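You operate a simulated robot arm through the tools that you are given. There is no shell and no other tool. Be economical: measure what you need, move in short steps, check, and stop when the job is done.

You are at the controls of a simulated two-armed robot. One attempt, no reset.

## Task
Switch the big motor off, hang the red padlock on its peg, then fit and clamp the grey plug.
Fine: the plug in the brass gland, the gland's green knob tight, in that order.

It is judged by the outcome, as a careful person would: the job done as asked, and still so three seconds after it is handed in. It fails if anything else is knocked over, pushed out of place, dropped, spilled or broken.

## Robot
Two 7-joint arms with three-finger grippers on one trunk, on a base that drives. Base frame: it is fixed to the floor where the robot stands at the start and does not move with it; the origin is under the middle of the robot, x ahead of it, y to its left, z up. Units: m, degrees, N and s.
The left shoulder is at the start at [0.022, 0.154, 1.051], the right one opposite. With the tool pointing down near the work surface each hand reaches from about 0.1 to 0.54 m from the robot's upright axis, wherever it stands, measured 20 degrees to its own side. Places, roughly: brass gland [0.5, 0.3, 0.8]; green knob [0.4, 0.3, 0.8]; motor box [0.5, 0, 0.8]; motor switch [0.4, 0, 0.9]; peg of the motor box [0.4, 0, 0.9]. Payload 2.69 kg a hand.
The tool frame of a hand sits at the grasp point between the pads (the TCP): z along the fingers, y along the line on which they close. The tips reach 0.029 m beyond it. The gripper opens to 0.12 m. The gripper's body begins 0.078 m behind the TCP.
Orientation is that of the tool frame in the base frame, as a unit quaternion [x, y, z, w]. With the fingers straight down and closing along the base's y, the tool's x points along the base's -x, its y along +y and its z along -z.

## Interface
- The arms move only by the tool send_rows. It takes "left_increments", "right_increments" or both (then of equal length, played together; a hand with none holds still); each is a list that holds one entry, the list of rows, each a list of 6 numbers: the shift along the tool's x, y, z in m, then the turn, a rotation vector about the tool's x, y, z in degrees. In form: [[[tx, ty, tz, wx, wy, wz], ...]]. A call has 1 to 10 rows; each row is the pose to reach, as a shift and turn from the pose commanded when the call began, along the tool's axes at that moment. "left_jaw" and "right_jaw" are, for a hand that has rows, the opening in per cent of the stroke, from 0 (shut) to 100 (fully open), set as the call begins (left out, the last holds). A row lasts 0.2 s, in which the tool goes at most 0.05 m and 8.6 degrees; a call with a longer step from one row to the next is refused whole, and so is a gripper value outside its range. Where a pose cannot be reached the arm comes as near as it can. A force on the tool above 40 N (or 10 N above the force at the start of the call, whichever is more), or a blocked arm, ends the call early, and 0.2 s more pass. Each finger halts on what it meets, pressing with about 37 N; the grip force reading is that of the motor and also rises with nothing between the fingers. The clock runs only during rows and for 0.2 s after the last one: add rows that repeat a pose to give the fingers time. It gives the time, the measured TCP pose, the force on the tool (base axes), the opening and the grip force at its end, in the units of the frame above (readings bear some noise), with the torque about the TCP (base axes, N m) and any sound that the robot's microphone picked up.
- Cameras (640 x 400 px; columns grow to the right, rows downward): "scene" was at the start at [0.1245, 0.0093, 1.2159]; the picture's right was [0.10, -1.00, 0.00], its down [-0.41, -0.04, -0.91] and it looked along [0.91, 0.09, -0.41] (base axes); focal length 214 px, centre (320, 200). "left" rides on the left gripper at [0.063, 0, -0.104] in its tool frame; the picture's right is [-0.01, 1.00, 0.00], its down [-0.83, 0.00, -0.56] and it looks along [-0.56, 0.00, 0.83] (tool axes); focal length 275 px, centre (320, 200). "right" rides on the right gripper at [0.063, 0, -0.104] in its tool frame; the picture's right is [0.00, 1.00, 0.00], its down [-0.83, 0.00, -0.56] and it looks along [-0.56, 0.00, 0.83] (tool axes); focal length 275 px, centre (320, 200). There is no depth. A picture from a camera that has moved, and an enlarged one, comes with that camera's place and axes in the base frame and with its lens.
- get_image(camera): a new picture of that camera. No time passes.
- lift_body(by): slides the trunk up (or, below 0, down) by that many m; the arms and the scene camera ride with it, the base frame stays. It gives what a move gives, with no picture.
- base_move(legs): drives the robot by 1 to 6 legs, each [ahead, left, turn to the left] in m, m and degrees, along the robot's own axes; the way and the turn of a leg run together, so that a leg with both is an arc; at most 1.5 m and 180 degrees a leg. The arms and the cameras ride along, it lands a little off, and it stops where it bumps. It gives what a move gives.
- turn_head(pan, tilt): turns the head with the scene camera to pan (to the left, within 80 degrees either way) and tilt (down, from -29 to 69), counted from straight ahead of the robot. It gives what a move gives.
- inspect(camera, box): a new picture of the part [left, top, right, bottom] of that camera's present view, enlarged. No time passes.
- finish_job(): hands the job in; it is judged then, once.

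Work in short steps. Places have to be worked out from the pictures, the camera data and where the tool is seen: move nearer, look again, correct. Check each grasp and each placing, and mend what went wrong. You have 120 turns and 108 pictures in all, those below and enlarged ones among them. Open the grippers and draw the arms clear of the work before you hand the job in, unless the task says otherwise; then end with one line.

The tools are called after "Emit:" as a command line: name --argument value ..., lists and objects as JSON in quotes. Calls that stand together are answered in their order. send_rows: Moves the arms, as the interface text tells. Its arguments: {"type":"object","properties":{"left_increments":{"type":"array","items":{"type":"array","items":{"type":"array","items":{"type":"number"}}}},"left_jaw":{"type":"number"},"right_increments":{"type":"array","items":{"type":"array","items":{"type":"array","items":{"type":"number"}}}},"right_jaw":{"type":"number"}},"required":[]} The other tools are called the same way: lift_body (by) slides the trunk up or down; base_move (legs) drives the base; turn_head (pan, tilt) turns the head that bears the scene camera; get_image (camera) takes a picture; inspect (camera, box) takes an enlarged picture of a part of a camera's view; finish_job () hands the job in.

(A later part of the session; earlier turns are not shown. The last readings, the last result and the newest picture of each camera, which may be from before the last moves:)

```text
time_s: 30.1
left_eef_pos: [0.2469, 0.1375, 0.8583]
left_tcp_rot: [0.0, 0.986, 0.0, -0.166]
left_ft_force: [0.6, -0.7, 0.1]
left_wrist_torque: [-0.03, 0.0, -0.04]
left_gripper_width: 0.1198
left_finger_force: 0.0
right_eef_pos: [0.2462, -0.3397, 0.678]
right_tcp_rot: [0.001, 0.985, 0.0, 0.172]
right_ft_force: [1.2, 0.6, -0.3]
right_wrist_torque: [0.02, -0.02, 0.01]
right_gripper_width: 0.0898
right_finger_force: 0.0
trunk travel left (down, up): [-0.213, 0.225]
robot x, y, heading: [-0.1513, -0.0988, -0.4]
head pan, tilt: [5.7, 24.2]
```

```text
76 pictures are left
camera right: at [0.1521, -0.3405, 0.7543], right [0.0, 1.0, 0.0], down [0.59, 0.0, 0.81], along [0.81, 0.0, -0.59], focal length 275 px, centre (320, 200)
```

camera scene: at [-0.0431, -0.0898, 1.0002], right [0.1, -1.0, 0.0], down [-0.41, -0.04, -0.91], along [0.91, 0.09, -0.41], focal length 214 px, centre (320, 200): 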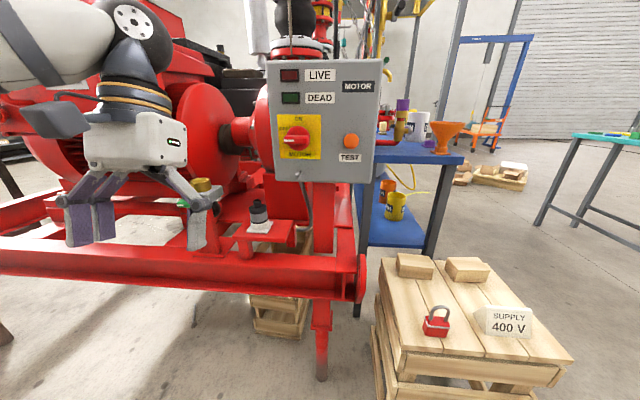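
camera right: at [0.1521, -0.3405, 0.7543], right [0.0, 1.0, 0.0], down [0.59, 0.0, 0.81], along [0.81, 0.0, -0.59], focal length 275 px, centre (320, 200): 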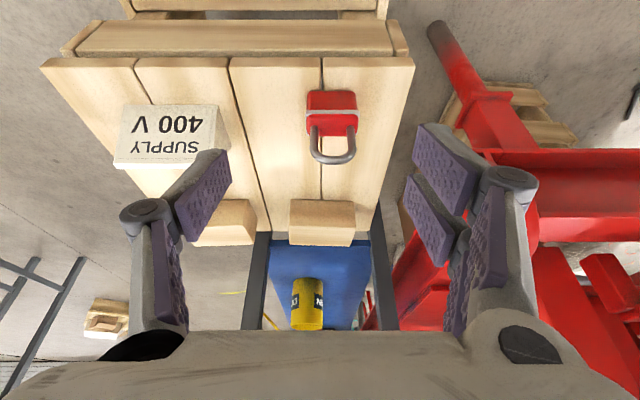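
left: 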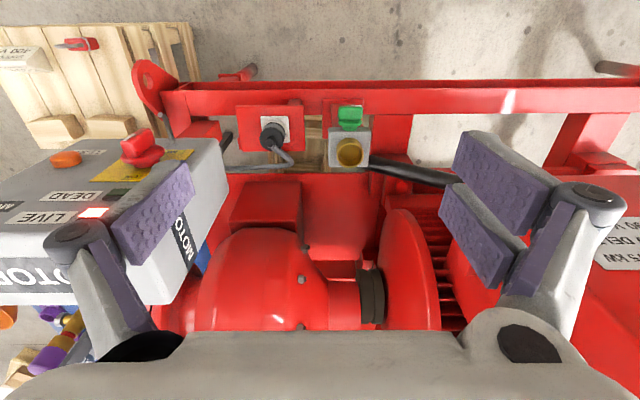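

Padlock stands upright, ~50 mm wide, body z≈0.50–0.54, shackle top ≈0.58, centre (0.325, -0.329), practically no yaw. I go to a 45° pre-grasp pose 70 mm back.

Emit:
send_rows --right_increments '[[[0.0, 0.005, 0.02, 0, -8, 0], [0.005, 0.011, 0.05, 0, -16, 0], [0.01, 0.011, 0.08, 0, -23, 0], [0.0104, 0.011, 0.093, 0, -25, 0], [0.0104, 0.011, 0.093, 0, -25, 0]]]'

Emit:
inspect --camera "scene" --box '[340, 220, 600, 400]'

Emit:
get_image --camera "right"

```text
time_s: 31.3
left_eef_pos: [0.2476, 0.1378, 0.8583]
left_tcp_rot: [0.0, 0.986, 0.0, -0.165]
left_ft_force: [0.1, 0.1, -0.3]
left_wrist_torque: [0.04, -0.03, 0.0]
left_gripper_width: 0.1198
left_finger_force: 0.1
right_eef_pos: [0.2813, -0.3294, 0.5791]
right_tcp_rot: [0.001, 0.924, 0.0, 0.382]
right_ft_force: [-0.6, -1.0, 0.0]
right_wrist_torque: [-0.03, -0.02, 0.0]
right_gripper_width: 0.0899
right_finger_force: 0.0
right hand out of reach, approached as far as the arm can: row 2, 3, 4, 5
trunk travel left (down, up): [-0.213, 0.225]
robot x, y, heading: [-0.1503, -0.0991, -0.2]
head pan, tilt: [5.7, 24.2]
```

```text
2.22 times, centred on (470, 310) of scene
camera zoom: at [0.0561, -0.0898, 1.0002], right [0.1, -1.0, 0.0], down [-0.41, -0.04, -0.91], along [0.91, 0.09, -0.41], focal length 477 px, centre (-13, -44)
```

zoom: 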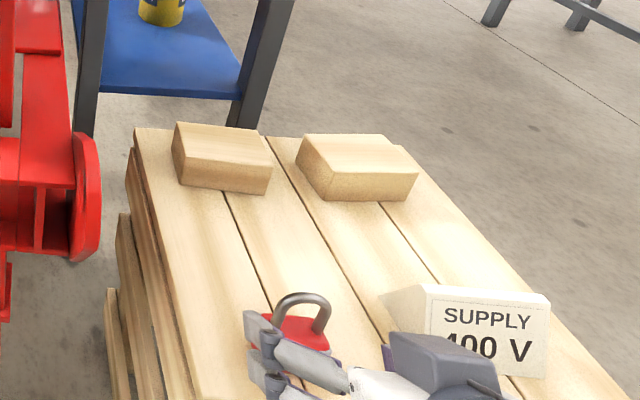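

```text
74 pictures are left
camera right: at [0.1624, -0.3302, 0.6092], right [0.0, 1.0, 0.0], down [0.2, 0.0, 0.98], along [0.98, 0.0, -0.2], focal length 275 px, centre (320, 200)
```

right: 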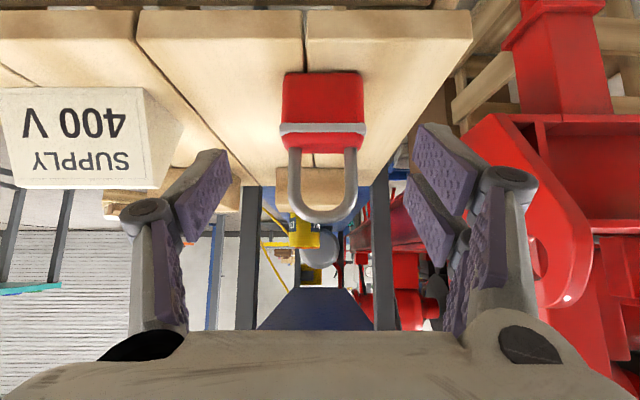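

Fingers straddle the padlock. I advance 50 mm along the tool and read the pose.

Emit:
send_rows --right_increments '[[[0, 0, 0.02, 0, 0, 0], [0, 0, 0.035, 0, 0, 0], [0, 0, 0.05, 0, 0, 0], [0, 0, 0.05, 0, 0, 0]]]'

Emit:
get_image --camera "right"

```text
time_s: 32.3
left_eef_pos: [0.247, 0.1378, 0.8581]
left_tcp_rot: [0.0, 0.986, 0.001, -0.165]
left_ft_force: [0.6, -0.2, -0.5]
left_wrist_torque: [0.0, -0.02, 0.0]
left_gripper_width: 0.1199
left_finger_force: 0.0
right_eef_pos: [0.3171, -0.3305, 0.5486]
right_tcp_rot: [0.001, 0.926, 0.0, 0.379]
right_ft_force: [1.0, 0.2, 0.2]
right_wrist_torque: [0.05, -0.03, 0.0]
right_gripper_width: 0.0901
right_finger_force: 0.0
trunk travel left (down, up): [-0.213, 0.225]
robot x, y, heading: [-0.1526, -0.1021, -0.2]
head pan, tilt: [5.7, 24.2]
```

```text
73 pictures are left
camera right: at [0.1992, -0.3307, 0.5771], right [0.0, 1.0, 0.0], down [0.2, 0.0, 0.98], along [0.98, 0.0, -0.2], focal length 275 px, centre (320, 200)
```

right: 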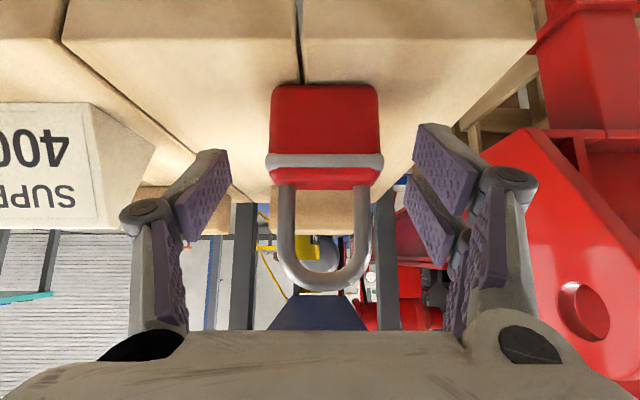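

Good alignment. I drop ~11 mm to the body's mid-height and close.

Emit:
send_rows --right_increments '[[[0.003, 0.002, 0.005, 0, 0, 0], [0.0067, 0.002, 0.0095, 0, 0, 0], [0.0067, 0.002, 0.0095, 0, 0, 0]]]'

Emit:
send_rows --right_increments '[[[0, 0, 0, 0, 0, 0], [0, 0, 0, 0, 0, 0], [0, 0, 0, 0, 0, 0]]]' --right_jaw 20

Emit:
get_image --camera "right"

```text
time_s: 33.1
left_eef_pos: [0.248, 0.1373, 0.8586]
left_tcp_rot: [0.001, 0.986, 0.0, -0.166]
left_ft_force: [0.5, -0.5, 0.1]
left_wrist_torque: [0.0, -0.02, -0.01]
left_gripper_width: 0.1201
left_finger_force: 0.1
right_eef_pos: [0.3202, -0.3305, 0.545]
right_tcp_rot: [0.001, 0.925, 0.0, 0.379]
right_ft_force: [-0.1, -0.5, 0.2]
right_wrist_torque: [0.0, 0.0, -0.02]
right_gripper_width: 0.0902
right_finger_force: 0.3
right hand out of reach, approached as far as the arm can: row 1, 2, 3
trunk travel left (down, up): [-0.213, 0.225]
robot x, y, heading: [-0.148, -0.101, 0.0]
head pan, tilt: [5.7, 24.2]
```

```text
time_s: 33.9
left_eef_pos: [0.2469, 0.1381, 0.859]
left_tcp_rot: [0.0, 0.986, -0.001, -0.166]
left_ft_force: [-0.9, -0.2, -0.1]
left_wrist_torque: [-0.01, -0.03, 0.06]
left_gripper_width: 0.1199
left_finger_force: 0.1
right_eef_pos: [0.3211, -0.3298, 0.546]
right_tcp_rot: [0.001, 0.925, 0.001, 0.38]
right_ft_force: [1.1, 1.1, 1.1]
right_wrist_torque: [0.08, -0.01, -0.05]
right_gripper_width: 0.0493
right_finger_force: 36.9
trunk travel left (down, up): [-0.213, 0.225]
robot x, y, heading: [-0.1444, -0.0971, 0.0]
head pan, tilt: [5.7, 24.2]
```

```text
72 pictures are left
camera right: at [0.2023, -0.33, 0.5751], right [0.0, 1.0, 0.0], down [0.2, 0.0, 0.98], along [0.98, 0.0, -0.2], focal length 275 px, centre (320, 200)
```

right: 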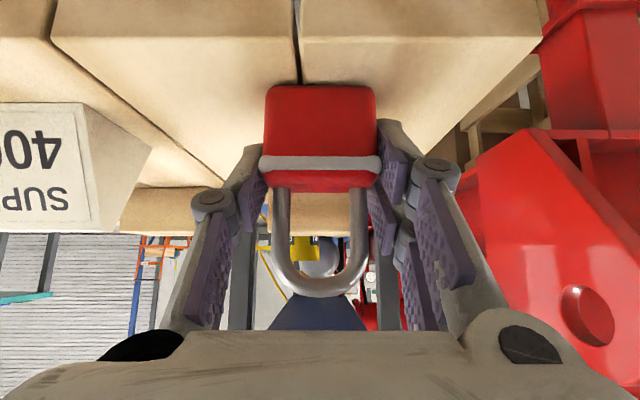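

Gripped at 49.3 mm with full force. I lift 80 mm and check.

Emit:
send_rows --right_increments '[[[-0.01, 0, -0.01, 0, 0, 0], [-0.025, 0, -0.025, 0, 0, 0], [-0.04, 0, -0.04, 0, 0, 0], [-0.0566, 0, -0.0566, 0, 0, 0]]]'

Emit:
get_image --camera "right"

```text
time_s: 34.9
left_eef_pos: [0.248, 0.1392, 0.858]
left_tcp_rot: [0.001, 0.986, 0.0, -0.165]
left_ft_force: [-0.5, -0.1, -0.2]
left_wrist_torque: [-0.02, 0.01, 0.03]
left_gripper_width: 0.1201
left_finger_force: 0.0
right_eef_pos: [0.321, -0.33, 0.6246]
right_tcp_rot: [0.001, 0.924, -0.001, 0.382]
right_ft_force: [1.1, -0.1, -2.1]
right_wrist_torque: [-0.03, 0.02, 0.01]
right_gripper_width: 0.0492
right_finger_force: 37.3
trunk travel left (down, up): [-0.213, 0.225]
robot x, y, heading: [-0.1458, -0.0949, -0.3]
head pan, tilt: [5.7, 24.2]
```

```text
71 pictures are left
camera right: at [0.2023, -0.3301, 0.654], right [0.0, 1.0, 0.0], down [0.2, 0.0, 0.98], along [0.98, 0.0, -0.2], focal length 275 px, centre (320, 200)
```

right: 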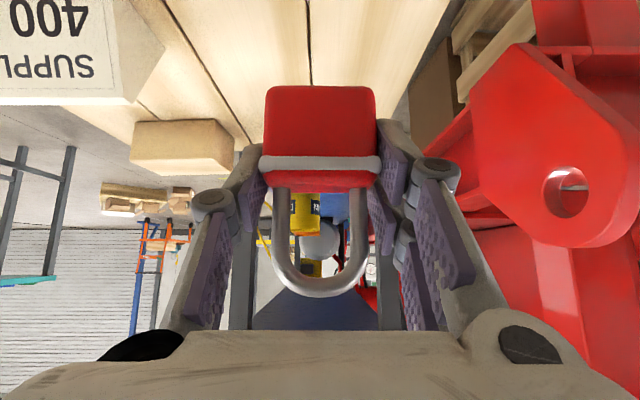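

Padlock is held firmly. Refined triangulation: peg tip (0.389, 0.002, 0.865), base (0.436, 0.857), so 47 mm long sloping up slightly. I raise the trunk again, back off and shift left.

Emit:
base_move --legs '[[-0.15, 0, 0]]'

Emit:
lift_body --by 0.2

Emit:
base_move --legs '[[0, 0.23, 0]]'

Emit:
get_image --camera "right"

Emit:
get_image --camera "scene"

```text
time_s: 36.2
left_eef_pos: [0.0994, 0.1367, 0.8593]
left_tcp_rot: [0.0, 0.986, 0.0, -0.167]
left_ft_force: [-0.3, -0.6, -0.3]
left_wrist_torque: [0.03, -0.03, 0.0]
left_gripper_width: 0.1199
left_finger_force: 0.0
right_eef_pos: [0.1729, -0.3291, 0.6242]
right_tcp_rot: [0.001, 0.924, 0.0, 0.382]
right_ft_force: [0.5, -0.1, -1.0]
right_wrist_torque: [-0.02, 0.0, 0.0]
right_gripper_width: 0.0495
right_finger_force: 36.9
trunk travel left (down, up): [-0.213, 0.225]
robot x, y, heading: [-0.2951, -0.0981, -0.1]
head pan, tilt: [5.7, 24.2]
```

```text
time_s: 38.4
left_eef_pos: [0.1006, 0.1387, 1.0593]
left_tcp_rot: [0.001, 0.986, 0.0, -0.167]
left_ft_force: [-0.2, 0.2, -0.1]
left_wrist_torque: [-0.01, 0.06, -0.01]
left_gripper_width: 0.12
left_finger_force: 0.0
right_eef_pos: [0.1721, -0.3302, 0.8241]
right_tcp_rot: [0.001, 0.924, 0.0, 0.382]
right_ft_force: [0.0, -0.2, -1.1]
right_wrist_torque: [0.02, 0.02, 0.02]
right_gripper_width: 0.0492
right_finger_force: 37.0
trunk travel left (down, up): [-0.413, 0.025]
robot x, y, heading: [-0.2972, -0.1012, -0.4]
head pan, tilt: [5.7, 24.2]
```

```text
time_s: 40.8
left_eef_pos: [0.1008, 0.3655, 1.0604]
left_tcp_rot: [0.001, 0.986, 0.0, -0.166]
left_ft_force: [-0.3, 0.5, -0.5]
left_wrist_torque: [-0.02, -0.02, -0.01]
left_gripper_width: 0.1199
left_finger_force: 0.1
right_eef_pos: [0.1728, -0.1029, 0.8254]
right_tcp_rot: [0.001, 0.924, 0.0, 0.382]
right_ft_force: [-0.3, -0.4, -1.6]
right_wrist_torque: [0.0, -0.01, -0.03]
right_gripper_width: 0.0494
right_finger_force: 36.6
trunk travel left (down, up): [-0.413, 0.025]
robot x, y, heading: [-0.2961, 0.1331, 0.0]
head pan, tilt: [5.7, 24.2]
```

```text
70 pictures are left
camera right: at [0.0545, -0.1022, 0.8539], right [0.0, 1.0, 0.0], down [0.2, 0.0, 0.98], along [0.98, 0.0, -0.2], focal length 275 px, centre (320, 200)
```

right: 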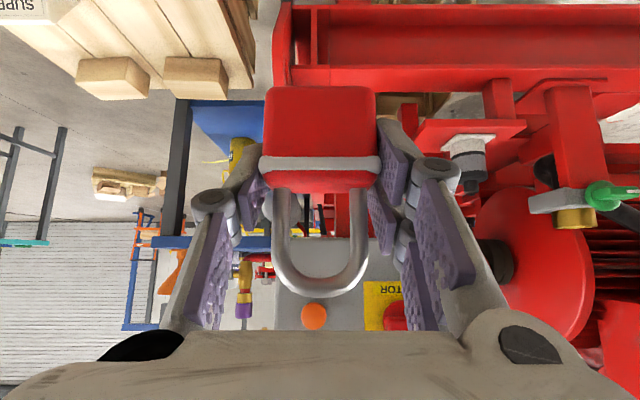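

```text
69 pictures are left
camera scene: at [-0.1733, 0.1386, 1.2158], right [0.1, -1.0, 0.0], down [-0.41, -0.04, -0.91], along [0.91, 0.09, -0.41], focal length 214 px, centre (320, 200)
```

scene: 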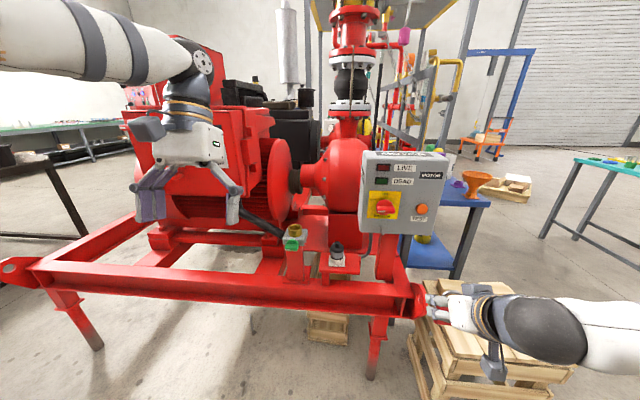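

Base is at (-0.296, 0.133). I drive ahead 0.18 m so the peg is in comfortable reach, then pitch the hand to 30° from vertical and line up in front of the peg.

Emit:
base_move --legs '[[0.18, 0, 0]]'

Emit:
send_rows --right_increments '[[[0, 0, -0.0276, 0, 0, 0], [-0.002, 0.03, -0.0276, 0, 5, 0], [-0.002, 0.07, -0.0276, 0, 10, 0], [-0.002, 0.104, -0.0276, 0, 15, 0], [-0.002, 0.104, -0.0276, 0, 15, 0]]]'

Emit:
get_image --camera "right"

Emit:
inspect --camera "scene" --box '[300, 150, 500, 400]'

```text
time_s: 42.3
left_eef_pos: [0.2808, 0.3654, 1.0581]
left_tcp_rot: [0.001, 0.986, 0.0, -0.167]
left_ft_force: [0.0, 0.4, -0.4]
left_wrist_torque: [-0.02, 0.04, -0.03]
left_gripper_width: 0.12
left_finger_force: 0.0
right_eef_pos: [0.3543, -0.1032, 0.8254]
right_tcp_rot: [0.001, 0.924, 0.0, 0.381]
right_ft_force: [0.5, 0.2, -1.9]
right_wrist_torque: [-0.04, 0.01, -0.02]
right_gripper_width: 0.0493
right_finger_force: 37.5
trunk travel left (down, up): [-0.413, 0.025]
robot x, y, heading: [-0.1179, 0.1293, -0.1]
head pan, tilt: [5.7, 24.2]
```

```text
time_s: 43.5
left_eef_pos: [0.2805, 0.3652, 1.0586]
left_tcp_rot: [0.001, 0.986, 0.0, -0.166]
left_ft_force: [-0.6, 0.6, 0.3]
left_wrist_torque: [0.04, 0.0, -0.01]
left_gripper_width: 0.1199
left_finger_force: 0.1
right_eef_pos: [0.3373, 0.0022, 0.8449]
right_tcp_rot: [0.002, 0.966, -0.001, 0.258]
right_ft_force: [0.5, 0.1, 0.3]
right_wrist_torque: [-0.01, 0.03, -0.04]
right_gripper_width: 0.0393
right_finger_force: 7.2
trunk travel left (down, up): [-0.413, 0.025]
robot x, y, heading: [-0.1179, 0.1324, -0.1]
head pan, tilt: [5.7, 24.2]
```

```text
68 pictures are left
camera right: at [0.2301, 0.001, 0.9044], right [0.0, 1.0, 0.0], down [0.44, 0.0, 0.9], along [0.9, 0.0, -0.44], focal length 275 px, centre (320, 200)
```

right: 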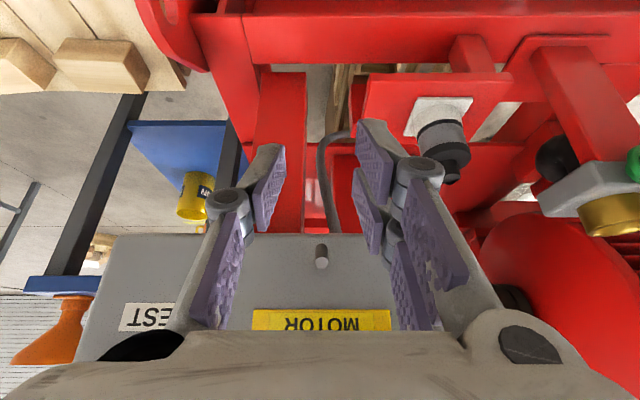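

```text
1.60 times, centred on (400, 275) of scene
camera zoom: at [0.0071, 0.1375, 1.2159], right [0.1, -1.0, 0.0], down [-0.41, -0.04, -0.91], along [0.91, 0.09, -0.41], focal length 343 px, centre (192, 80)
```

zoom: 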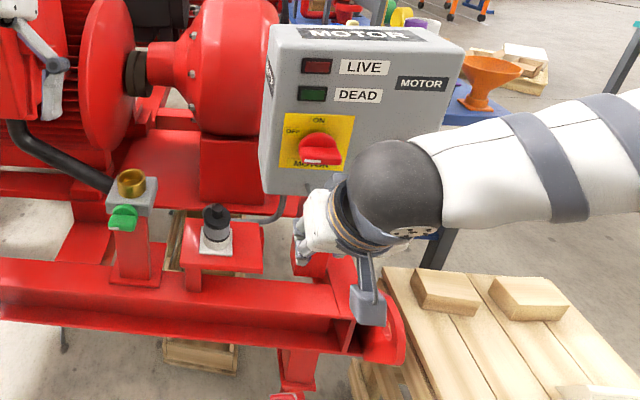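

The padlock is no longer in the jaws (opening 39 mm, low force): it was lost on the sideways move. I look for it now.

Emit:
get_image --camera "scene"

Emit:
inspect --camera "right" --box '[120, 0, 520, 240]'

Emit:
get_image --camera "left"

```text
66 pictures are left
camera scene: at [0.0071, 0.1375, 1.2159], right [0.1, -1.0, 0.0], down [-0.41, -0.04, -0.91], along [0.91, 0.09, -0.41], focal length 214 px, centre (320, 200)
```

scene: 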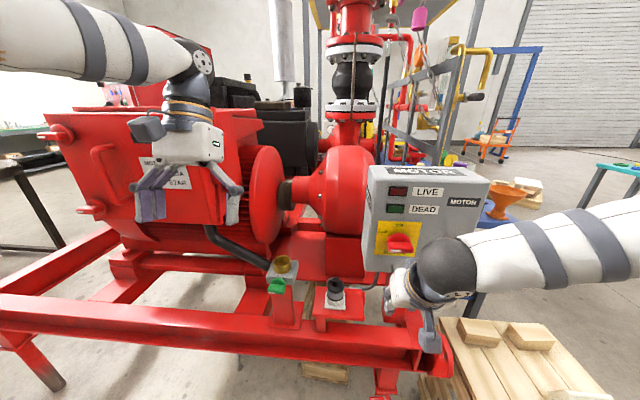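

```text
1.60 times, centred on (320, 120) of right
camera zoom: at [0.2301, 0.001, 0.9044], right [0.0, 1.0, 0.0], down [0.44, 0.0, 0.9], along [0.9, 0.0, -0.44], focal length 440 px, centre (320, 328)
```

zoom: 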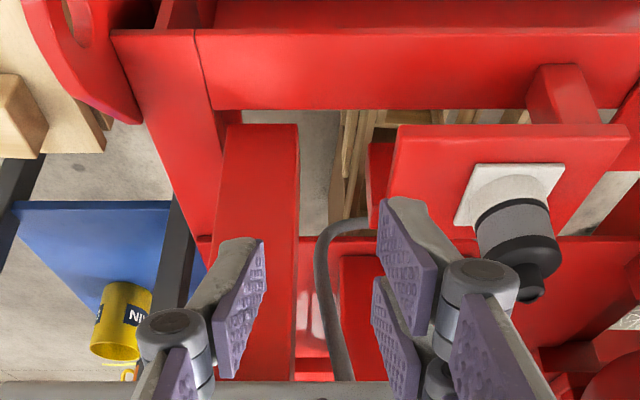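

```text
64 pictures are left
camera left: at [0.2554, 0.365, 1.1785], right [0.01, 1.0, 0.0], down [0.97, 0.0, 0.25], along [0.25, 0.0, -0.97], focal length 275 px, centre (320, 200)
```

left: 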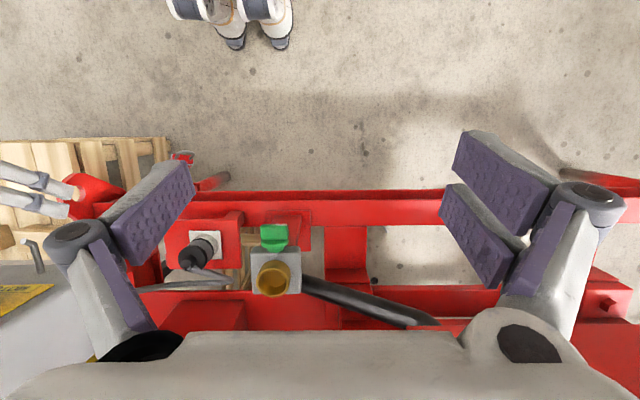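

Emit:
inspect --camera "left" --box '[60, 120, 260, 240]'

```text
3.20 times, centred on (160, 180) of left
camera zoom: at [0.2554, 0.365, 1.1785], right [0.01, 1.0, 0.0], down [0.97, 0.0, 0.25], along [0.25, 0.0, -0.97], focal length 881 px, centre (832, 264)
```

zoom: 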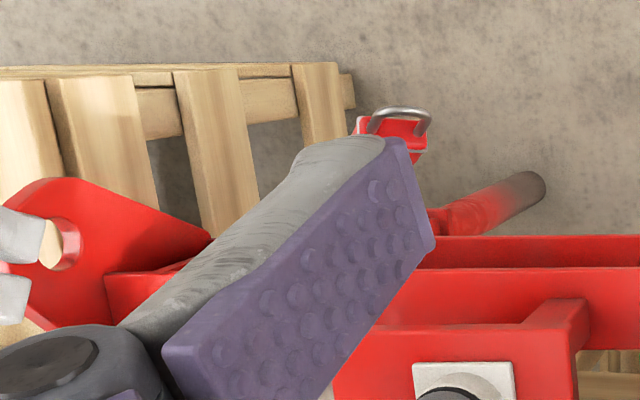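

The object seen in the left view appears to be the padlock in mid-fall. I let a moment pass and look again.

Emit:
send_rows --right_increments '[[[0, 0, 0, 0, 0, 0], [0, 0, 0, 0, 0, 0], [0, 0, 0, 0, 0, 0], [0, 0, 0, 0, 0, 0], [0, 0, 0, 0, 0, 0]]]'

Emit:
get_image --camera "left"

Emit:
get_image --camera "scene"

```text
time_s: 44.7
left_eef_pos: [0.2799, 0.3651, 1.0577]
left_tcp_rot: [0.001, 0.986, 0.0, -0.166]
left_ft_force: [0.0, -0.5, 1.1]
left_wrist_torque: [-0.04, -0.02, 0.0]
left_gripper_width: 0.1201
left_finger_force: 0.0
right_eef_pos: [0.3363, 0.0007, 0.8462]
right_tcp_rot: [0.001, 0.966, 0.0, 0.258]
right_ft_force: [0.7, 0.4, 0.1]
right_wrist_torque: [-0.02, 0.03, -0.02]
right_gripper_width: 0.024
right_finger_force: 0.0
trunk travel left (down, up): [-0.413, 0.025]
robot x, y, heading: [-0.1178, 0.1304, -0.3]
head pan, tilt: [5.7, 24.2]
```

```text
62 pictures are left
camera left: at [0.2556, 0.3655, 1.1783], right [0.01, 1.0, 0.0], down [0.97, 0.0, 0.25], along [0.25, 0.0, -0.97], focal length 275 px, centre (320, 200)
```

left: 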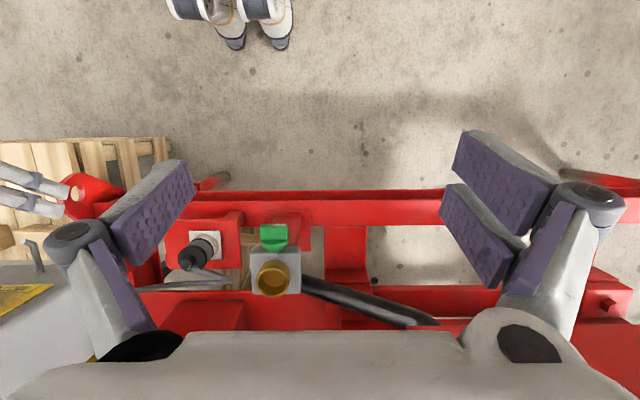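

```text
61 pictures are left
camera scene: at [0.0074, 0.1379, 1.2158], right [0.1, -1.0, 0.0], down [-0.41, -0.04, -0.91], along [0.91, 0.09, -0.41], focal length 214 px, centre (320, 200)
```

scene: 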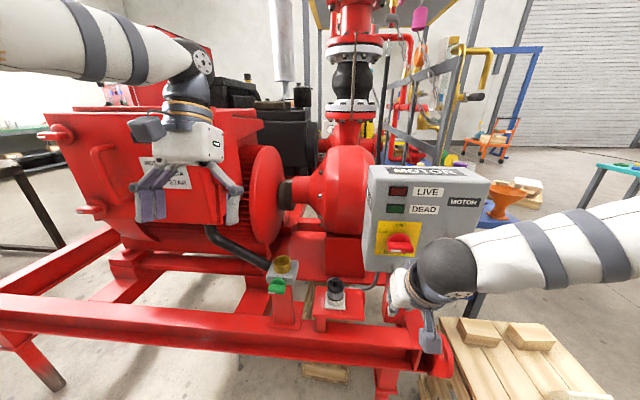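

The padlock has gone to the floor. I back the base off 0.4 m and tilt the head down to find it.

Emit:
base_move --legs '[[-0.4, 0, 0]]'

Emit:
turn_head --pan -5 --tilt 55

Emit:
get_image --camera "scene"

```text
time_s: 47.2
left_eef_pos: [-0.1178, 0.3652, 1.0586]
left_tcp_rot: [0.001, 0.986, 0.0, -0.167]
left_ft_force: [-0.8, 0.1, 0.2]
left_wrist_torque: [-0.03, 0.0, 0.03]
left_gripper_width: 0.1198
left_finger_force: 0.0
right_eef_pos: [-0.0608, 0.002, 0.8459]
right_tcp_rot: [0.003, 0.966, -0.001, 0.258]
right_ft_force: [-0.3, -0.6, -0.5]
right_wrist_torque: [0.05, -0.01, -0.06]
right_gripper_width: 0.0241
right_finger_force: 0.1
trunk travel left (down, up): [-0.413, 0.025]
robot x, y, heading: [-0.5202, 0.1287, -0.6]
head pan, tilt: [5.7, 24.2]
```

```text
time_s: 48.1
left_eef_pos: [-0.1169, 0.3659, 1.0605]
left_tcp_rot: [0.002, 0.986, 0.0, -0.165]
left_ft_force: [-0.2, -0.5, -0.4]
left_wrist_torque: [0.0, 0.01, -0.01]
left_gripper_width: 0.1199
left_finger_force: 0.0
right_eef_pos: [-0.0615, 0.0014, 0.846]
right_tcp_rot: [0.003, 0.966, -0.001, 0.259]
right_ft_force: [-1.3, 0.3, 0.6]
right_wrist_torque: [-0.01, 0.02, -0.01]
right_gripper_width: 0.0239
right_finger_force: 0.0
trunk travel left (down, up): [-0.413, 0.025]
robot x, y, heading: [-0.5143, 0.1306, -0.5]
head pan, tilt: [-5.0, 55.0]
```

```text
60 pictures are left
camera scene: at [-0.4106, 0.1237, 1.1706], right [-0.09, -1.0, 0.0], down [-0.82, 0.07, -0.57], along [0.57, -0.05, -0.82], focal length 214 px, centre (320, 200)
```

scene: 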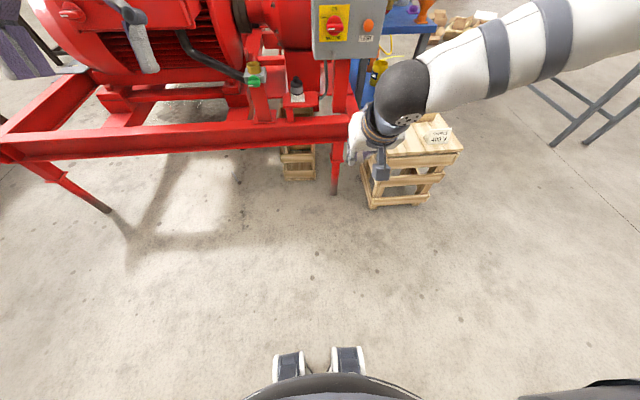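

Emit:
inspect --camera "scene" --box '[220, 100, 460, 230]'

Emit:
get_image --camera "right"

```text
2.67 times, centred on (340, 165) of scene
camera zoom: at [-0.4106, 0.1237, 1.1706], right [-0.09, -1.0, 0.0], down [-0.82, 0.07, -0.57], along [0.57, -0.05, -0.82], focal length 572 px, centre (267, 293)
```

zoom: 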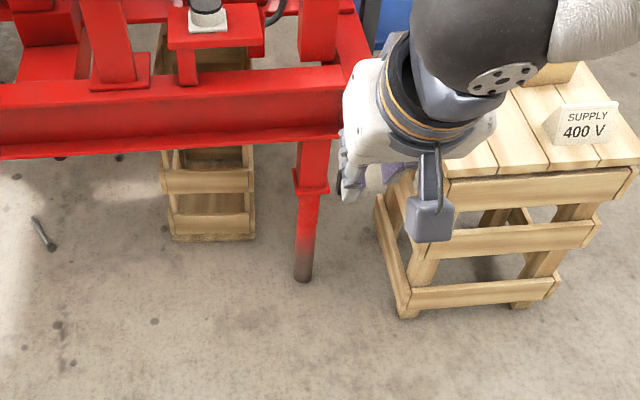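

```text
58 pictures are left
camera right: at [-0.1679, 0.0016, 0.904], right [0.0, 1.0, 0.0], down [0.44, 0.0, 0.9], along [0.9, 0.0, -0.44], focal length 275 px, centre (320, 200)
```

right: 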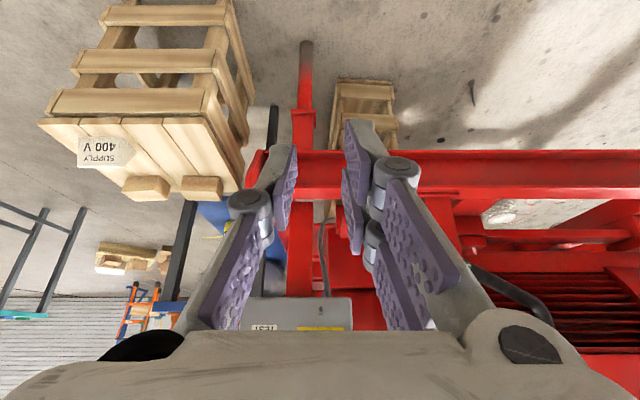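

Not visible yet; my own right arm hides the area between leg and crate. I drive left to get another line of sight.

Emit:
base_move --legs '[[-0.1, 0.45, 0]]'

Emit:
turn_head --pan -20 --tilt 45

Emit:
get_image --camera "scene"

```text
time_s: 50.7
left_eef_pos: [-0.1641, 0.6098, 1.0595]
left_tcp_rot: [-0.003, 0.986, -0.001, -0.167]
left_ft_force: [-0.4, 0.7, 0.8]
left_wrist_torque: [0.0, 0.01, -0.04]
left_gripper_width: 0.1199
left_finger_force: 0.1
right_eef_pos: [-0.1066, 0.2455, 0.8456]
right_tcp_rot: [-0.001, 0.966, 0.001, 0.258]
right_ft_force: [-0.3, 0.1, -0.3]
right_wrist_torque: [0.01, 0.0, 0.0]
right_gripper_width: 0.024
right_finger_force: 0.1
trunk travel left (down, up): [-0.413, 0.025]
robot x, y, heading: [-0.5644, 0.3727, 0.6]
head pan, tilt: [-5.0, 55.0]
stopped in leg 1: the robot was blocked; the commanded pose is now the measured one
```

```text
time_s: 51.5
left_eef_pos: [-0.1644, 0.6118, 1.059]
left_tcp_rot: [-0.002, 0.986, 0.0, -0.167]
left_ft_force: [-0.7, 0.2, 0.0]
left_wrist_torque: [-0.01, -0.03, -0.02]
left_gripper_width: 0.1199
left_finger_force: 0.1
right_eef_pos: [-0.1076, 0.2467, 0.8451]
right_tcp_rot: [-0.002, 0.966, 0.001, 0.259]
right_ft_force: [-0.8, -0.6, -0.7]
right_wrist_torque: [0.05, 0.01, -0.04]
right_gripper_width: 0.024
right_finger_force: 0.0
trunk travel left (down, up): [-0.413, 0.025]
robot x, y, heading: [-0.5608, 0.3663, 0.1]
head pan, tilt: [-20.0, 45.0]
```

```text
57 pictures are left
camera scene: at [-0.4531, 0.3443, 1.1839], right [-0.34, -0.94, 0.0], down [-0.67, 0.24, -0.71], along [0.66, -0.24, -0.71], focal length 214 px, centre (320, 200)
```

scene: 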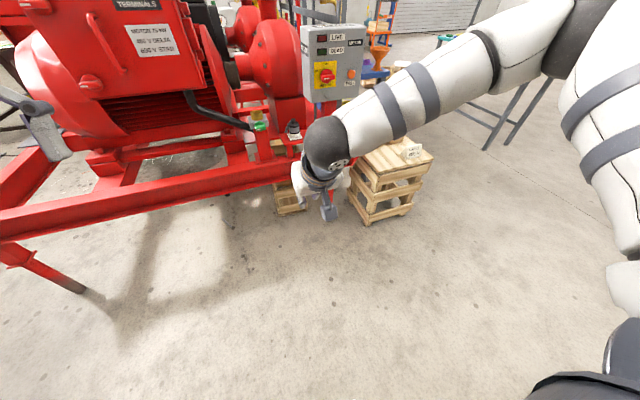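

Emit:
inspect --camera "scene" --box '[200, 90, 460, 250]'

Emit:
get_image --camera "right"

```text
2.46 times, centred on (330, 170) of scene
camera zoom: at [-0.4531, 0.3443, 1.1839], right [-0.34, -0.94, 0.0], down [-0.67, 0.24, -0.71], along [0.66, -0.24, -0.71], focal length 528 px, centre (295, 274)
```

zoom: 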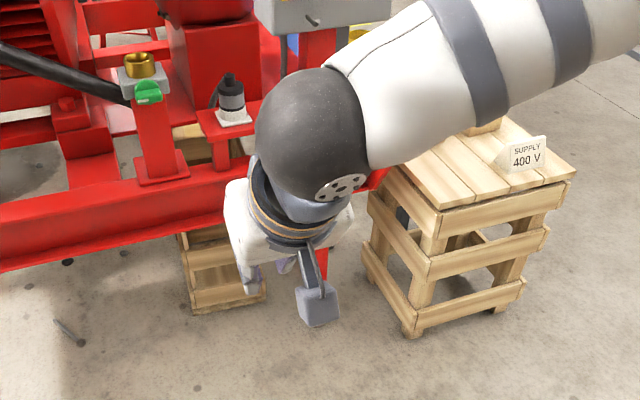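

```text
55 pictures are left
camera right: at [-0.2143, 0.2461, 0.9045], right [-0.01, 1.0, 0.0], down [0.44, 0.0, 0.9], along [0.9, 0.01, -0.44], focal length 275 px, centre (320, 200)
```

right: 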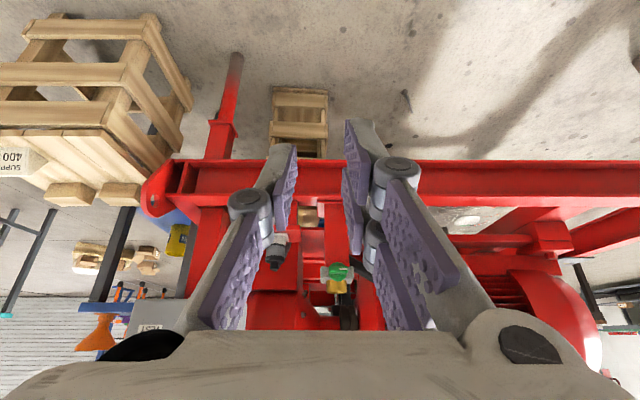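

Not found on the front floor. I scan the floor to the left and right of the robot with the head.

Emit:
turn_head --pan 60 --tilt 55

Emit:
get_image --camera "scene"

Emit:
turn_head --pan -65 --tilt 50

Emit:
get_image --camera "scene"

```text
time_s: 53.0
left_eef_pos: [-0.1646, 0.6114, 1.0597]
left_tcp_rot: [-0.002, 0.986, -0.002, -0.165]
left_ft_force: [0.3, -0.2, 0.5]
left_wrist_torque: [0.01, -0.03, -0.03]
left_gripper_width: 0.12
left_finger_force: 0.1
right_eef_pos: [-0.1074, 0.248, 0.8458]
right_tcp_rot: [-0.001, 0.966, 0.001, 0.259]
right_ft_force: [0.5, 0.5, 0.6]
right_wrist_torque: [0.01, 0.01, -0.03]
right_gripper_width: 0.024
right_finger_force: 0.1
trunk travel left (down, up): [-0.413, 0.025]
robot x, y, heading: [-0.5616, 0.3701, 0.2]
head pan, tilt: [60.0, 55.0]
```

```text
54 pictures are left
camera scene: at [-0.4937, 0.4345, 1.1705], right [0.87, -0.5, 0.0], down [-0.41, -0.71, -0.57], along [0.29, 0.5, -0.82], focal length 214 px, centre (320, 200)
```

scene: 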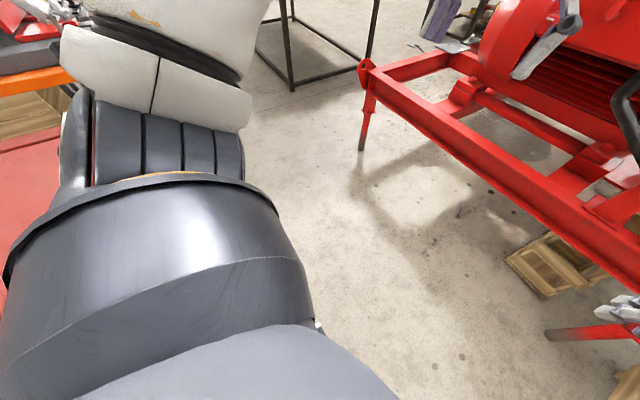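

```text
time_s: 55.1
left_eef_pos: [-0.1651, 0.6105, 1.0587]
left_tcp_rot: [-0.003, 0.986, 0.0, -0.166]
left_ft_force: [-0.5, 0.3, 0.0]
left_wrist_torque: [-0.03, 0.01, 0.0]
left_gripper_width: 0.1199
left_finger_force: 0.1
right_eef_pos: [-0.1081, 0.2478, 0.8466]
right_tcp_rot: [-0.002, 0.966, 0.001, 0.259]
right_ft_force: [-0.5, 0.1, 0.7]
right_wrist_torque: [0.03, 0.02, 0.02]
right_gripper_width: 0.0241
right_finger_force: 0.0
trunk travel left (down, up): [-0.413, 0.025]
robot x, y, heading: [-0.5612, 0.3725, 0.2]
head pan, tilt: [-65.0, 50.0]
```

```text
53 pictures are left
camera scene: at [-0.4969, 0.3023, 1.1771], right [-0.91, -0.43, 0.0], down [-0.33, 0.69, -0.64], along [0.27, -0.58, -0.77], focal length 214 px, centre (320, 200)
```

scene: 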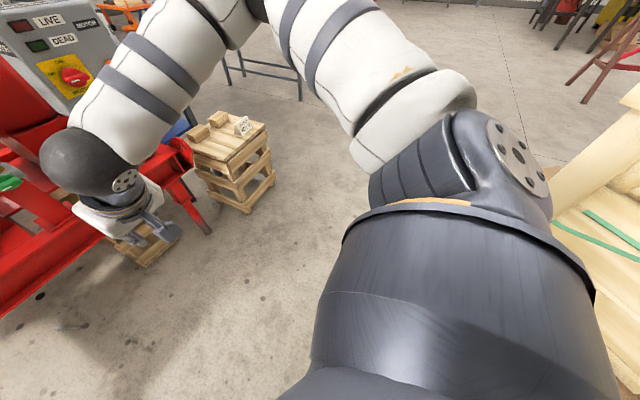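

Emit:
inspect --camera "scene" --box '[60, 100, 320, 280]'

Emit:
turn_head --pan 5 --tilt 40

Emit:
inspect --camera "scene" --box '[40, 60, 400, 285]'

```text
2.22 times, centred on (190, 190) of scene
camera zoom: at [-0.4969, 0.3023, 1.1771], right [-0.91, -0.43, 0.0], down [-0.33, 0.69, -0.64], along [0.27, -0.58, -0.77], focal length 477 px, centre (609, 222)
```

zoom: 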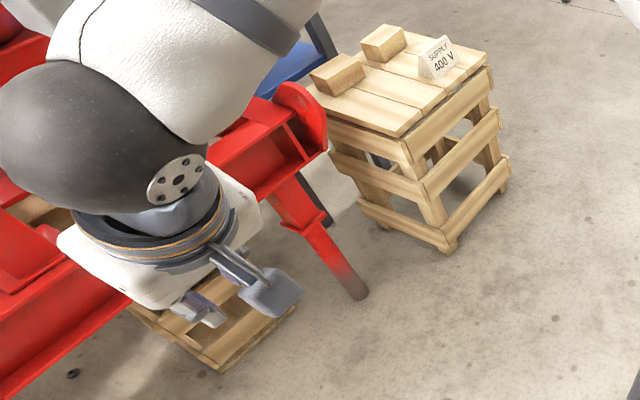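

```text
time_s: 56.5
left_eef_pos: [-0.1647, 0.6109, 1.0591]
left_tcp_rot: [-0.003, 0.986, -0.001, -0.166]
left_ft_force: [-0.3, -0.3, 1.2]
left_wrist_torque: [-0.02, -0.01, 0.04]
left_gripper_width: 0.1201
left_finger_force: 0.0
right_eef_pos: [-0.1072, 0.2469, 0.8464]
right_tcp_rot: [-0.001, 0.966, 0.001, 0.259]
right_ft_force: [-0.3, -0.3, 0.2]
right_wrist_torque: [0.04, 0.03, 0.01]
right_gripper_width: 0.0241
right_finger_force: 0.0
trunk travel left (down, up): [-0.413, 0.025]
robot x, y, heading: [-0.561, 0.3704, -0.0]
head pan, tilt: [5.0, 40.0]
```

```text
1.78 times, centred on (220, 172) of scene
camera zoom: at [-0.445, 0.3795, 1.1912], right [0.09, -1.0, 0.0], down [-0.64, -0.06, -0.77], along [0.76, 0.07, -0.64], focal length 381 px, centre (498, 249)
```

zoom: 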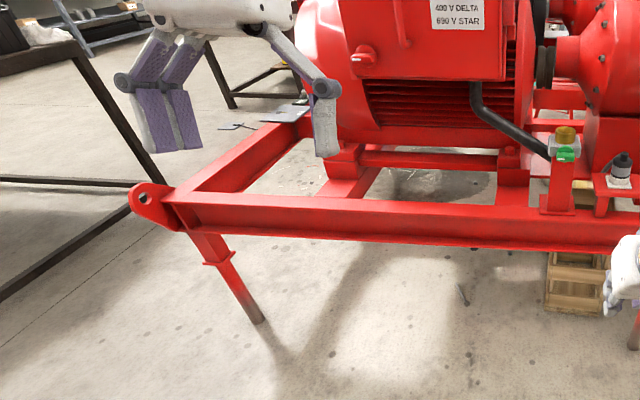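

Still hidden. I raise the right hand out of the line of sight and drive right to look from there.

Emit:
send_rows --right_increments '[[[-0.02, -0.02, -0.04, 0, 0, 0], [-0.03, -0.05, -0.07, 0, 0, 0], [-0.04, -0.09, -0.09, 0, 0, 0], [-0.05, -0.13, -0.12, 0, 0, 0], [-0.06, -0.17, -0.14, 0, 0, 0], [-0.06, -0.21, -0.16, 0, 0, 0]]]'

Emit:
base_move --legs '[[0.1, -0.3, 0], [0, -0.3, 0]]'

Emit:
turn_head --pan 5 --tilt 50

Emit:
get_image --camera "scene"

```text
refused: row 4 steps farther than a row can; nothing moved
```

```text
time_s: 61.9
left_eef_pos: [-0.0642, 0.0099, 1.0597]
left_tcp_rot: [-0.003, 0.986, -0.001, -0.166]
left_ft_force: [0.0, 0.0, 1.0]
left_wrist_torque: [0.03, 0.01, -0.01]
left_gripper_width: 0.12
left_finger_force: 0.1
right_eef_pos: [-0.0058, -0.3551, 0.8466]
right_tcp_rot: [-0.001, 0.966, 0.001, 0.259]
right_ft_force: [-0.3, 0.3, 0.6]
right_wrist_torque: [0.03, -0.02, 0.04]
right_gripper_width: 0.024
right_finger_force: 0.1
trunk travel left (down, up): [-0.413, 0.025]
robot x, y, heading: [-0.4594, -0.2322, 0.0]
head pan, tilt: [5.0, 40.0]
```

```text
time_s: 62.6
left_eef_pos: [-0.0638, 0.0098, 1.0604]
left_tcp_rot: [-0.003, 0.986, -0.001, -0.166]
left_ft_force: [0.2, -0.2, 0.9]
left_wrist_torque: [0.0, 0.02, 0.0]
left_gripper_width: 0.1198
left_finger_force: 0.1
right_eef_pos: [-0.0057, -0.3535, 0.846]
right_tcp_rot: [-0.002, 0.966, 0.001, 0.258]
right_ft_force: [0.2, 0.1, 0.2]
right_wrist_torque: [-0.01, 0.0, 0.01]
right_gripper_width: 0.0242
right_finger_force: 0.0
trunk travel left (down, up): [-0.413, 0.025]
robot x, y, heading: [-0.4618, -0.229, 0.4]
head pan, tilt: [5.0, 50.0]
```

```text
50 pictures are left
camera scene: at [-0.3515, -0.2228, 1.1771], right [0.09, -1.0, 0.0], down [-0.76, -0.07, -0.64], along [0.64, 0.06, -0.77], focal length 214 px, centre (320, 200)
```

scene: 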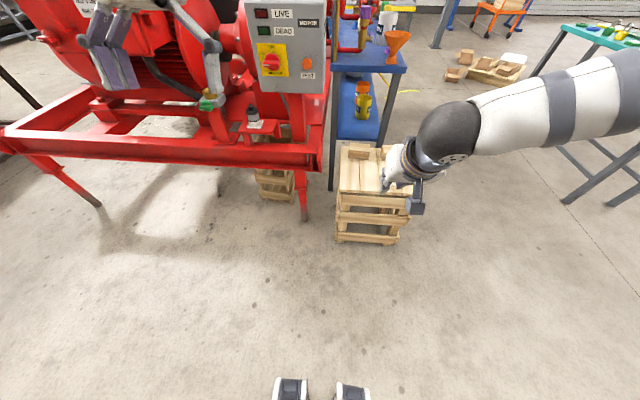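

Emit:
inspect --camera "scene" --box '[180, 90, 440, 260]'

Emit:
get_image --camera "left"

Emit:
get_image --camera "right"

```text
2.35 times, centred on (310, 175) of scene
camera zoom: at [-0.3515, -0.2228, 1.1771], right [0.09, -1.0, 0.0], down [-0.76, -0.07, -0.64], along [0.64, 0.06, -0.77], focal length 505 px, centre (344, 259)
```

zoom: 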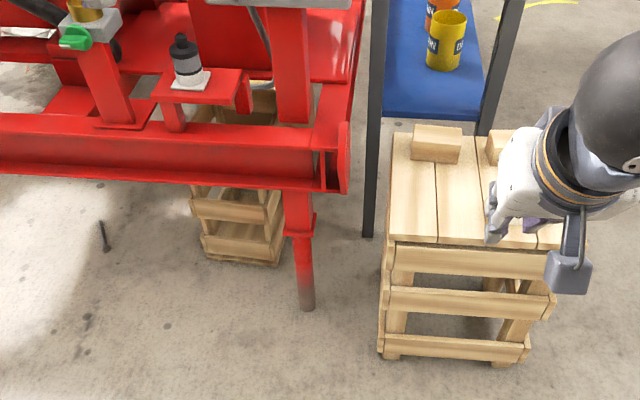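

```text
48 pictures are left
camera left: at [-0.0894, 0.0098, 1.1785], right [0.0, 1.0, 0.0], down [0.97, 0.0, 0.25], along [0.25, 0.0, -0.97], focal length 275 px, centre (320, 200)
```

left: 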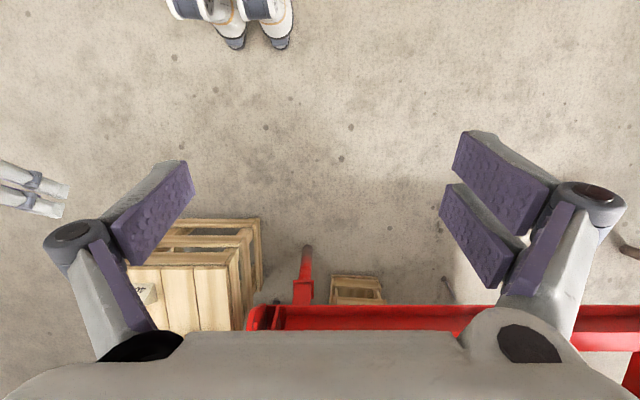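

```text
47 pictures are left
camera right: at [-0.1128, -0.3552, 0.9045], right [-0.01, 1.0, 0.0], down [0.44, 0.01, 0.9], along [0.9, 0.01, -0.44], focal length 275 px, centre (320, 200)
```

right: 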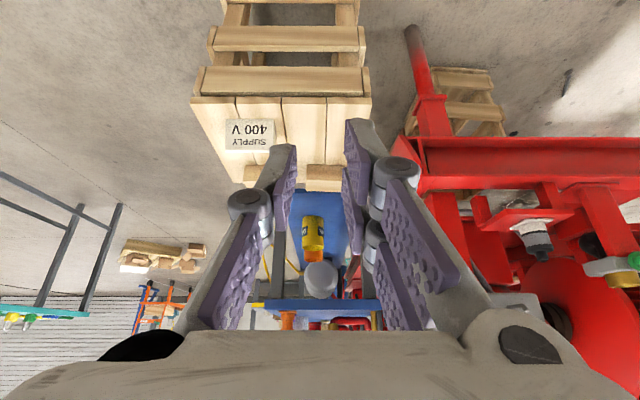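

Still not found; the floor beneath the frame is hidden by the rail. I centre the base again, lower the trunk and look under the frame.

Emit:
base_move --legs '[[-0.05, 0.33, 0]]'

Emit:
lift_body --by -0.41

Emit:
turn_head --pan 0 --tilt 25

Emit:
get_image --camera "scene"

Emit:
get_image --camera "right"

```text
time_s: 65.7
left_eef_pos: [-0.1145, 0.3383, 1.0606]
left_tcp_rot: [-0.004, 0.986, -0.001, -0.166]
left_ft_force: [-0.1, 0.5, -0.4]
left_wrist_torque: [-0.03, 0.03, 0.0]
left_gripper_width: 0.1201
left_finger_force: 0.0
right_eef_pos: [-0.0566, -0.0252, 0.847]
right_tcp_rot: [-0.002, 0.966, 0.001, 0.259]
right_ft_force: [0.5, 0.4, 0.8]
right_wrist_torque: [-0.01, 0.03, -0.02]
right_gripper_width: 0.0239
right_finger_force: 0.1
trunk travel left (down, up): [-0.413, 0.025]
robot x, y, heading: [-0.5115, 0.0994, 0.1]
head pan, tilt: [5.0, 50.0]
```

```text
refused: -0.41 is not a number from -0.4 to 0.4
```

```text
time_s: 66.6
left_eef_pos: [-0.1148, 0.3367, 1.0601]
left_tcp_rot: [-0.003, 0.986, 0.0, -0.166]
left_ft_force: [0.3, -0.2, -0.6]
left_wrist_torque: [-0.06, 0.01, 0.02]
left_gripper_width: 0.1198
left_finger_force: 0.1
right_eef_pos: [-0.0568, -0.026, 0.8462]
right_tcp_rot: [-0.002, 0.966, 0.001, 0.259]
right_ft_force: [-0.1, 0.4, 0.3]
right_wrist_torque: [-0.01, -0.01, -0.01]
right_gripper_width: 0.0241
right_finger_force: 0.1
trunk travel left (down, up): [-0.413, 0.025]
robot x, y, heading: [-0.5076, 0.0985, 0.2]
head pan, tilt: [0.0, 25.0]
```

```text
46 pictures are left
camera scene: at [-0.387, 0.0988, 1.2145], right [0.0, -1.0, 0.0], down [-0.42, 0.0, -0.91], along [0.91, 0.0, -0.42], focal length 214 px, centre (320, 200)
```

scene: 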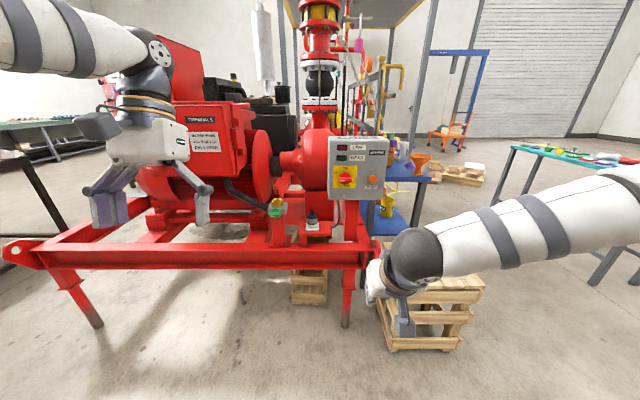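

```text
45 pictures are left
camera right: at [-0.1638, -0.0271, 0.9045], right [-0.01, 1.0, 0.0], down [0.44, 0.0, 0.9], along [0.9, 0.01, -0.44], focal length 275 px, centre (320, 200)
```

right: 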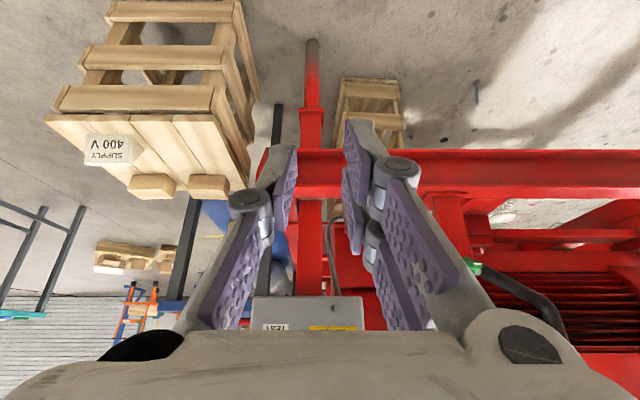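

I repeat the lowering within the limit (−0.38 m) and look under the frame.

Emit:
lift_body --by -0.38

Emit:
get_image --camera "scene"

Emit:
get_image --camera "right"

```text
time_s: 70.2
left_eef_pos: [-0.0656, 0.3383, 0.6018]
left_tcp_rot: [-0.004, 0.964, -0.001, -0.267]
left_ft_force: [0.6, -0.7, -1.0]
left_wrist_torque: [-0.02, 0.02, 0.0]
left_gripper_width: 0.1201
left_finger_force: 0.0
right_eef_pos: [-0.0572, -0.0268, 0.467]
right_tcp_rot: [-0.002, 0.966, 0.001, 0.259]
right_ft_force: [-0.1, 0.4, 0.4]
right_wrist_torque: [-0.01, 0.01, 0.0]
right_gripper_width: 0.0241
right_finger_force: 0.0
trunk travel left (down, up): [-0.033, 0.405]
robot x, y, heading: [-0.5125, 0.0968, 0.0]
head pan, tilt: [0.0, 25.0]
```

```text
44 pictures are left
camera scene: at [-0.2412, 0.0992, 0.7998], right [0.0, -1.0, 0.0], down [-0.42, 0.0, -0.91], along [0.91, 0.0, -0.42], focal length 214 px, centre (320, 200)
```

scene: 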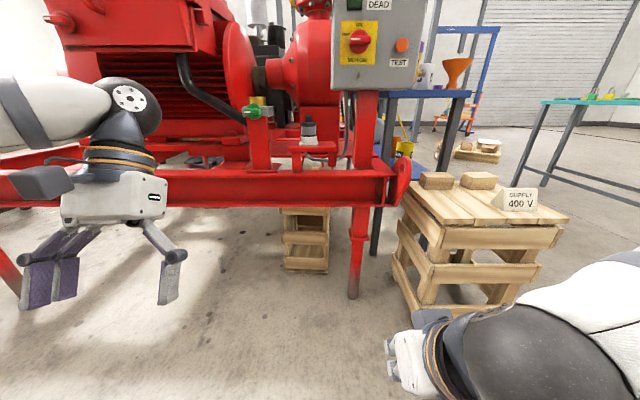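

```text
43 pictures are left
camera right: at [-0.164, -0.0271, 0.5246], right [-0.01, 1.0, 0.0], down [0.44, 0.0, 0.9], along [0.9, 0.01, -0.44], focal length 275 px, centre (320, 200)
```

right: 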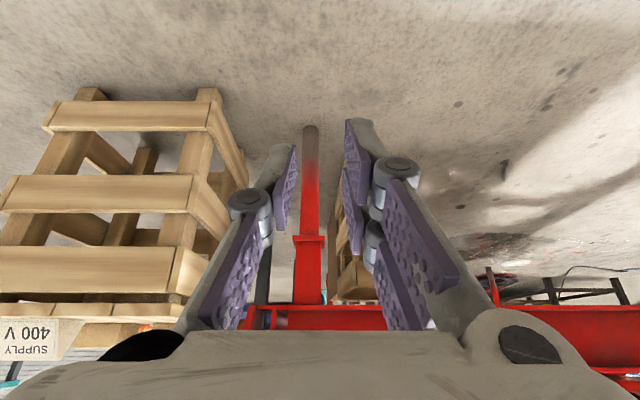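

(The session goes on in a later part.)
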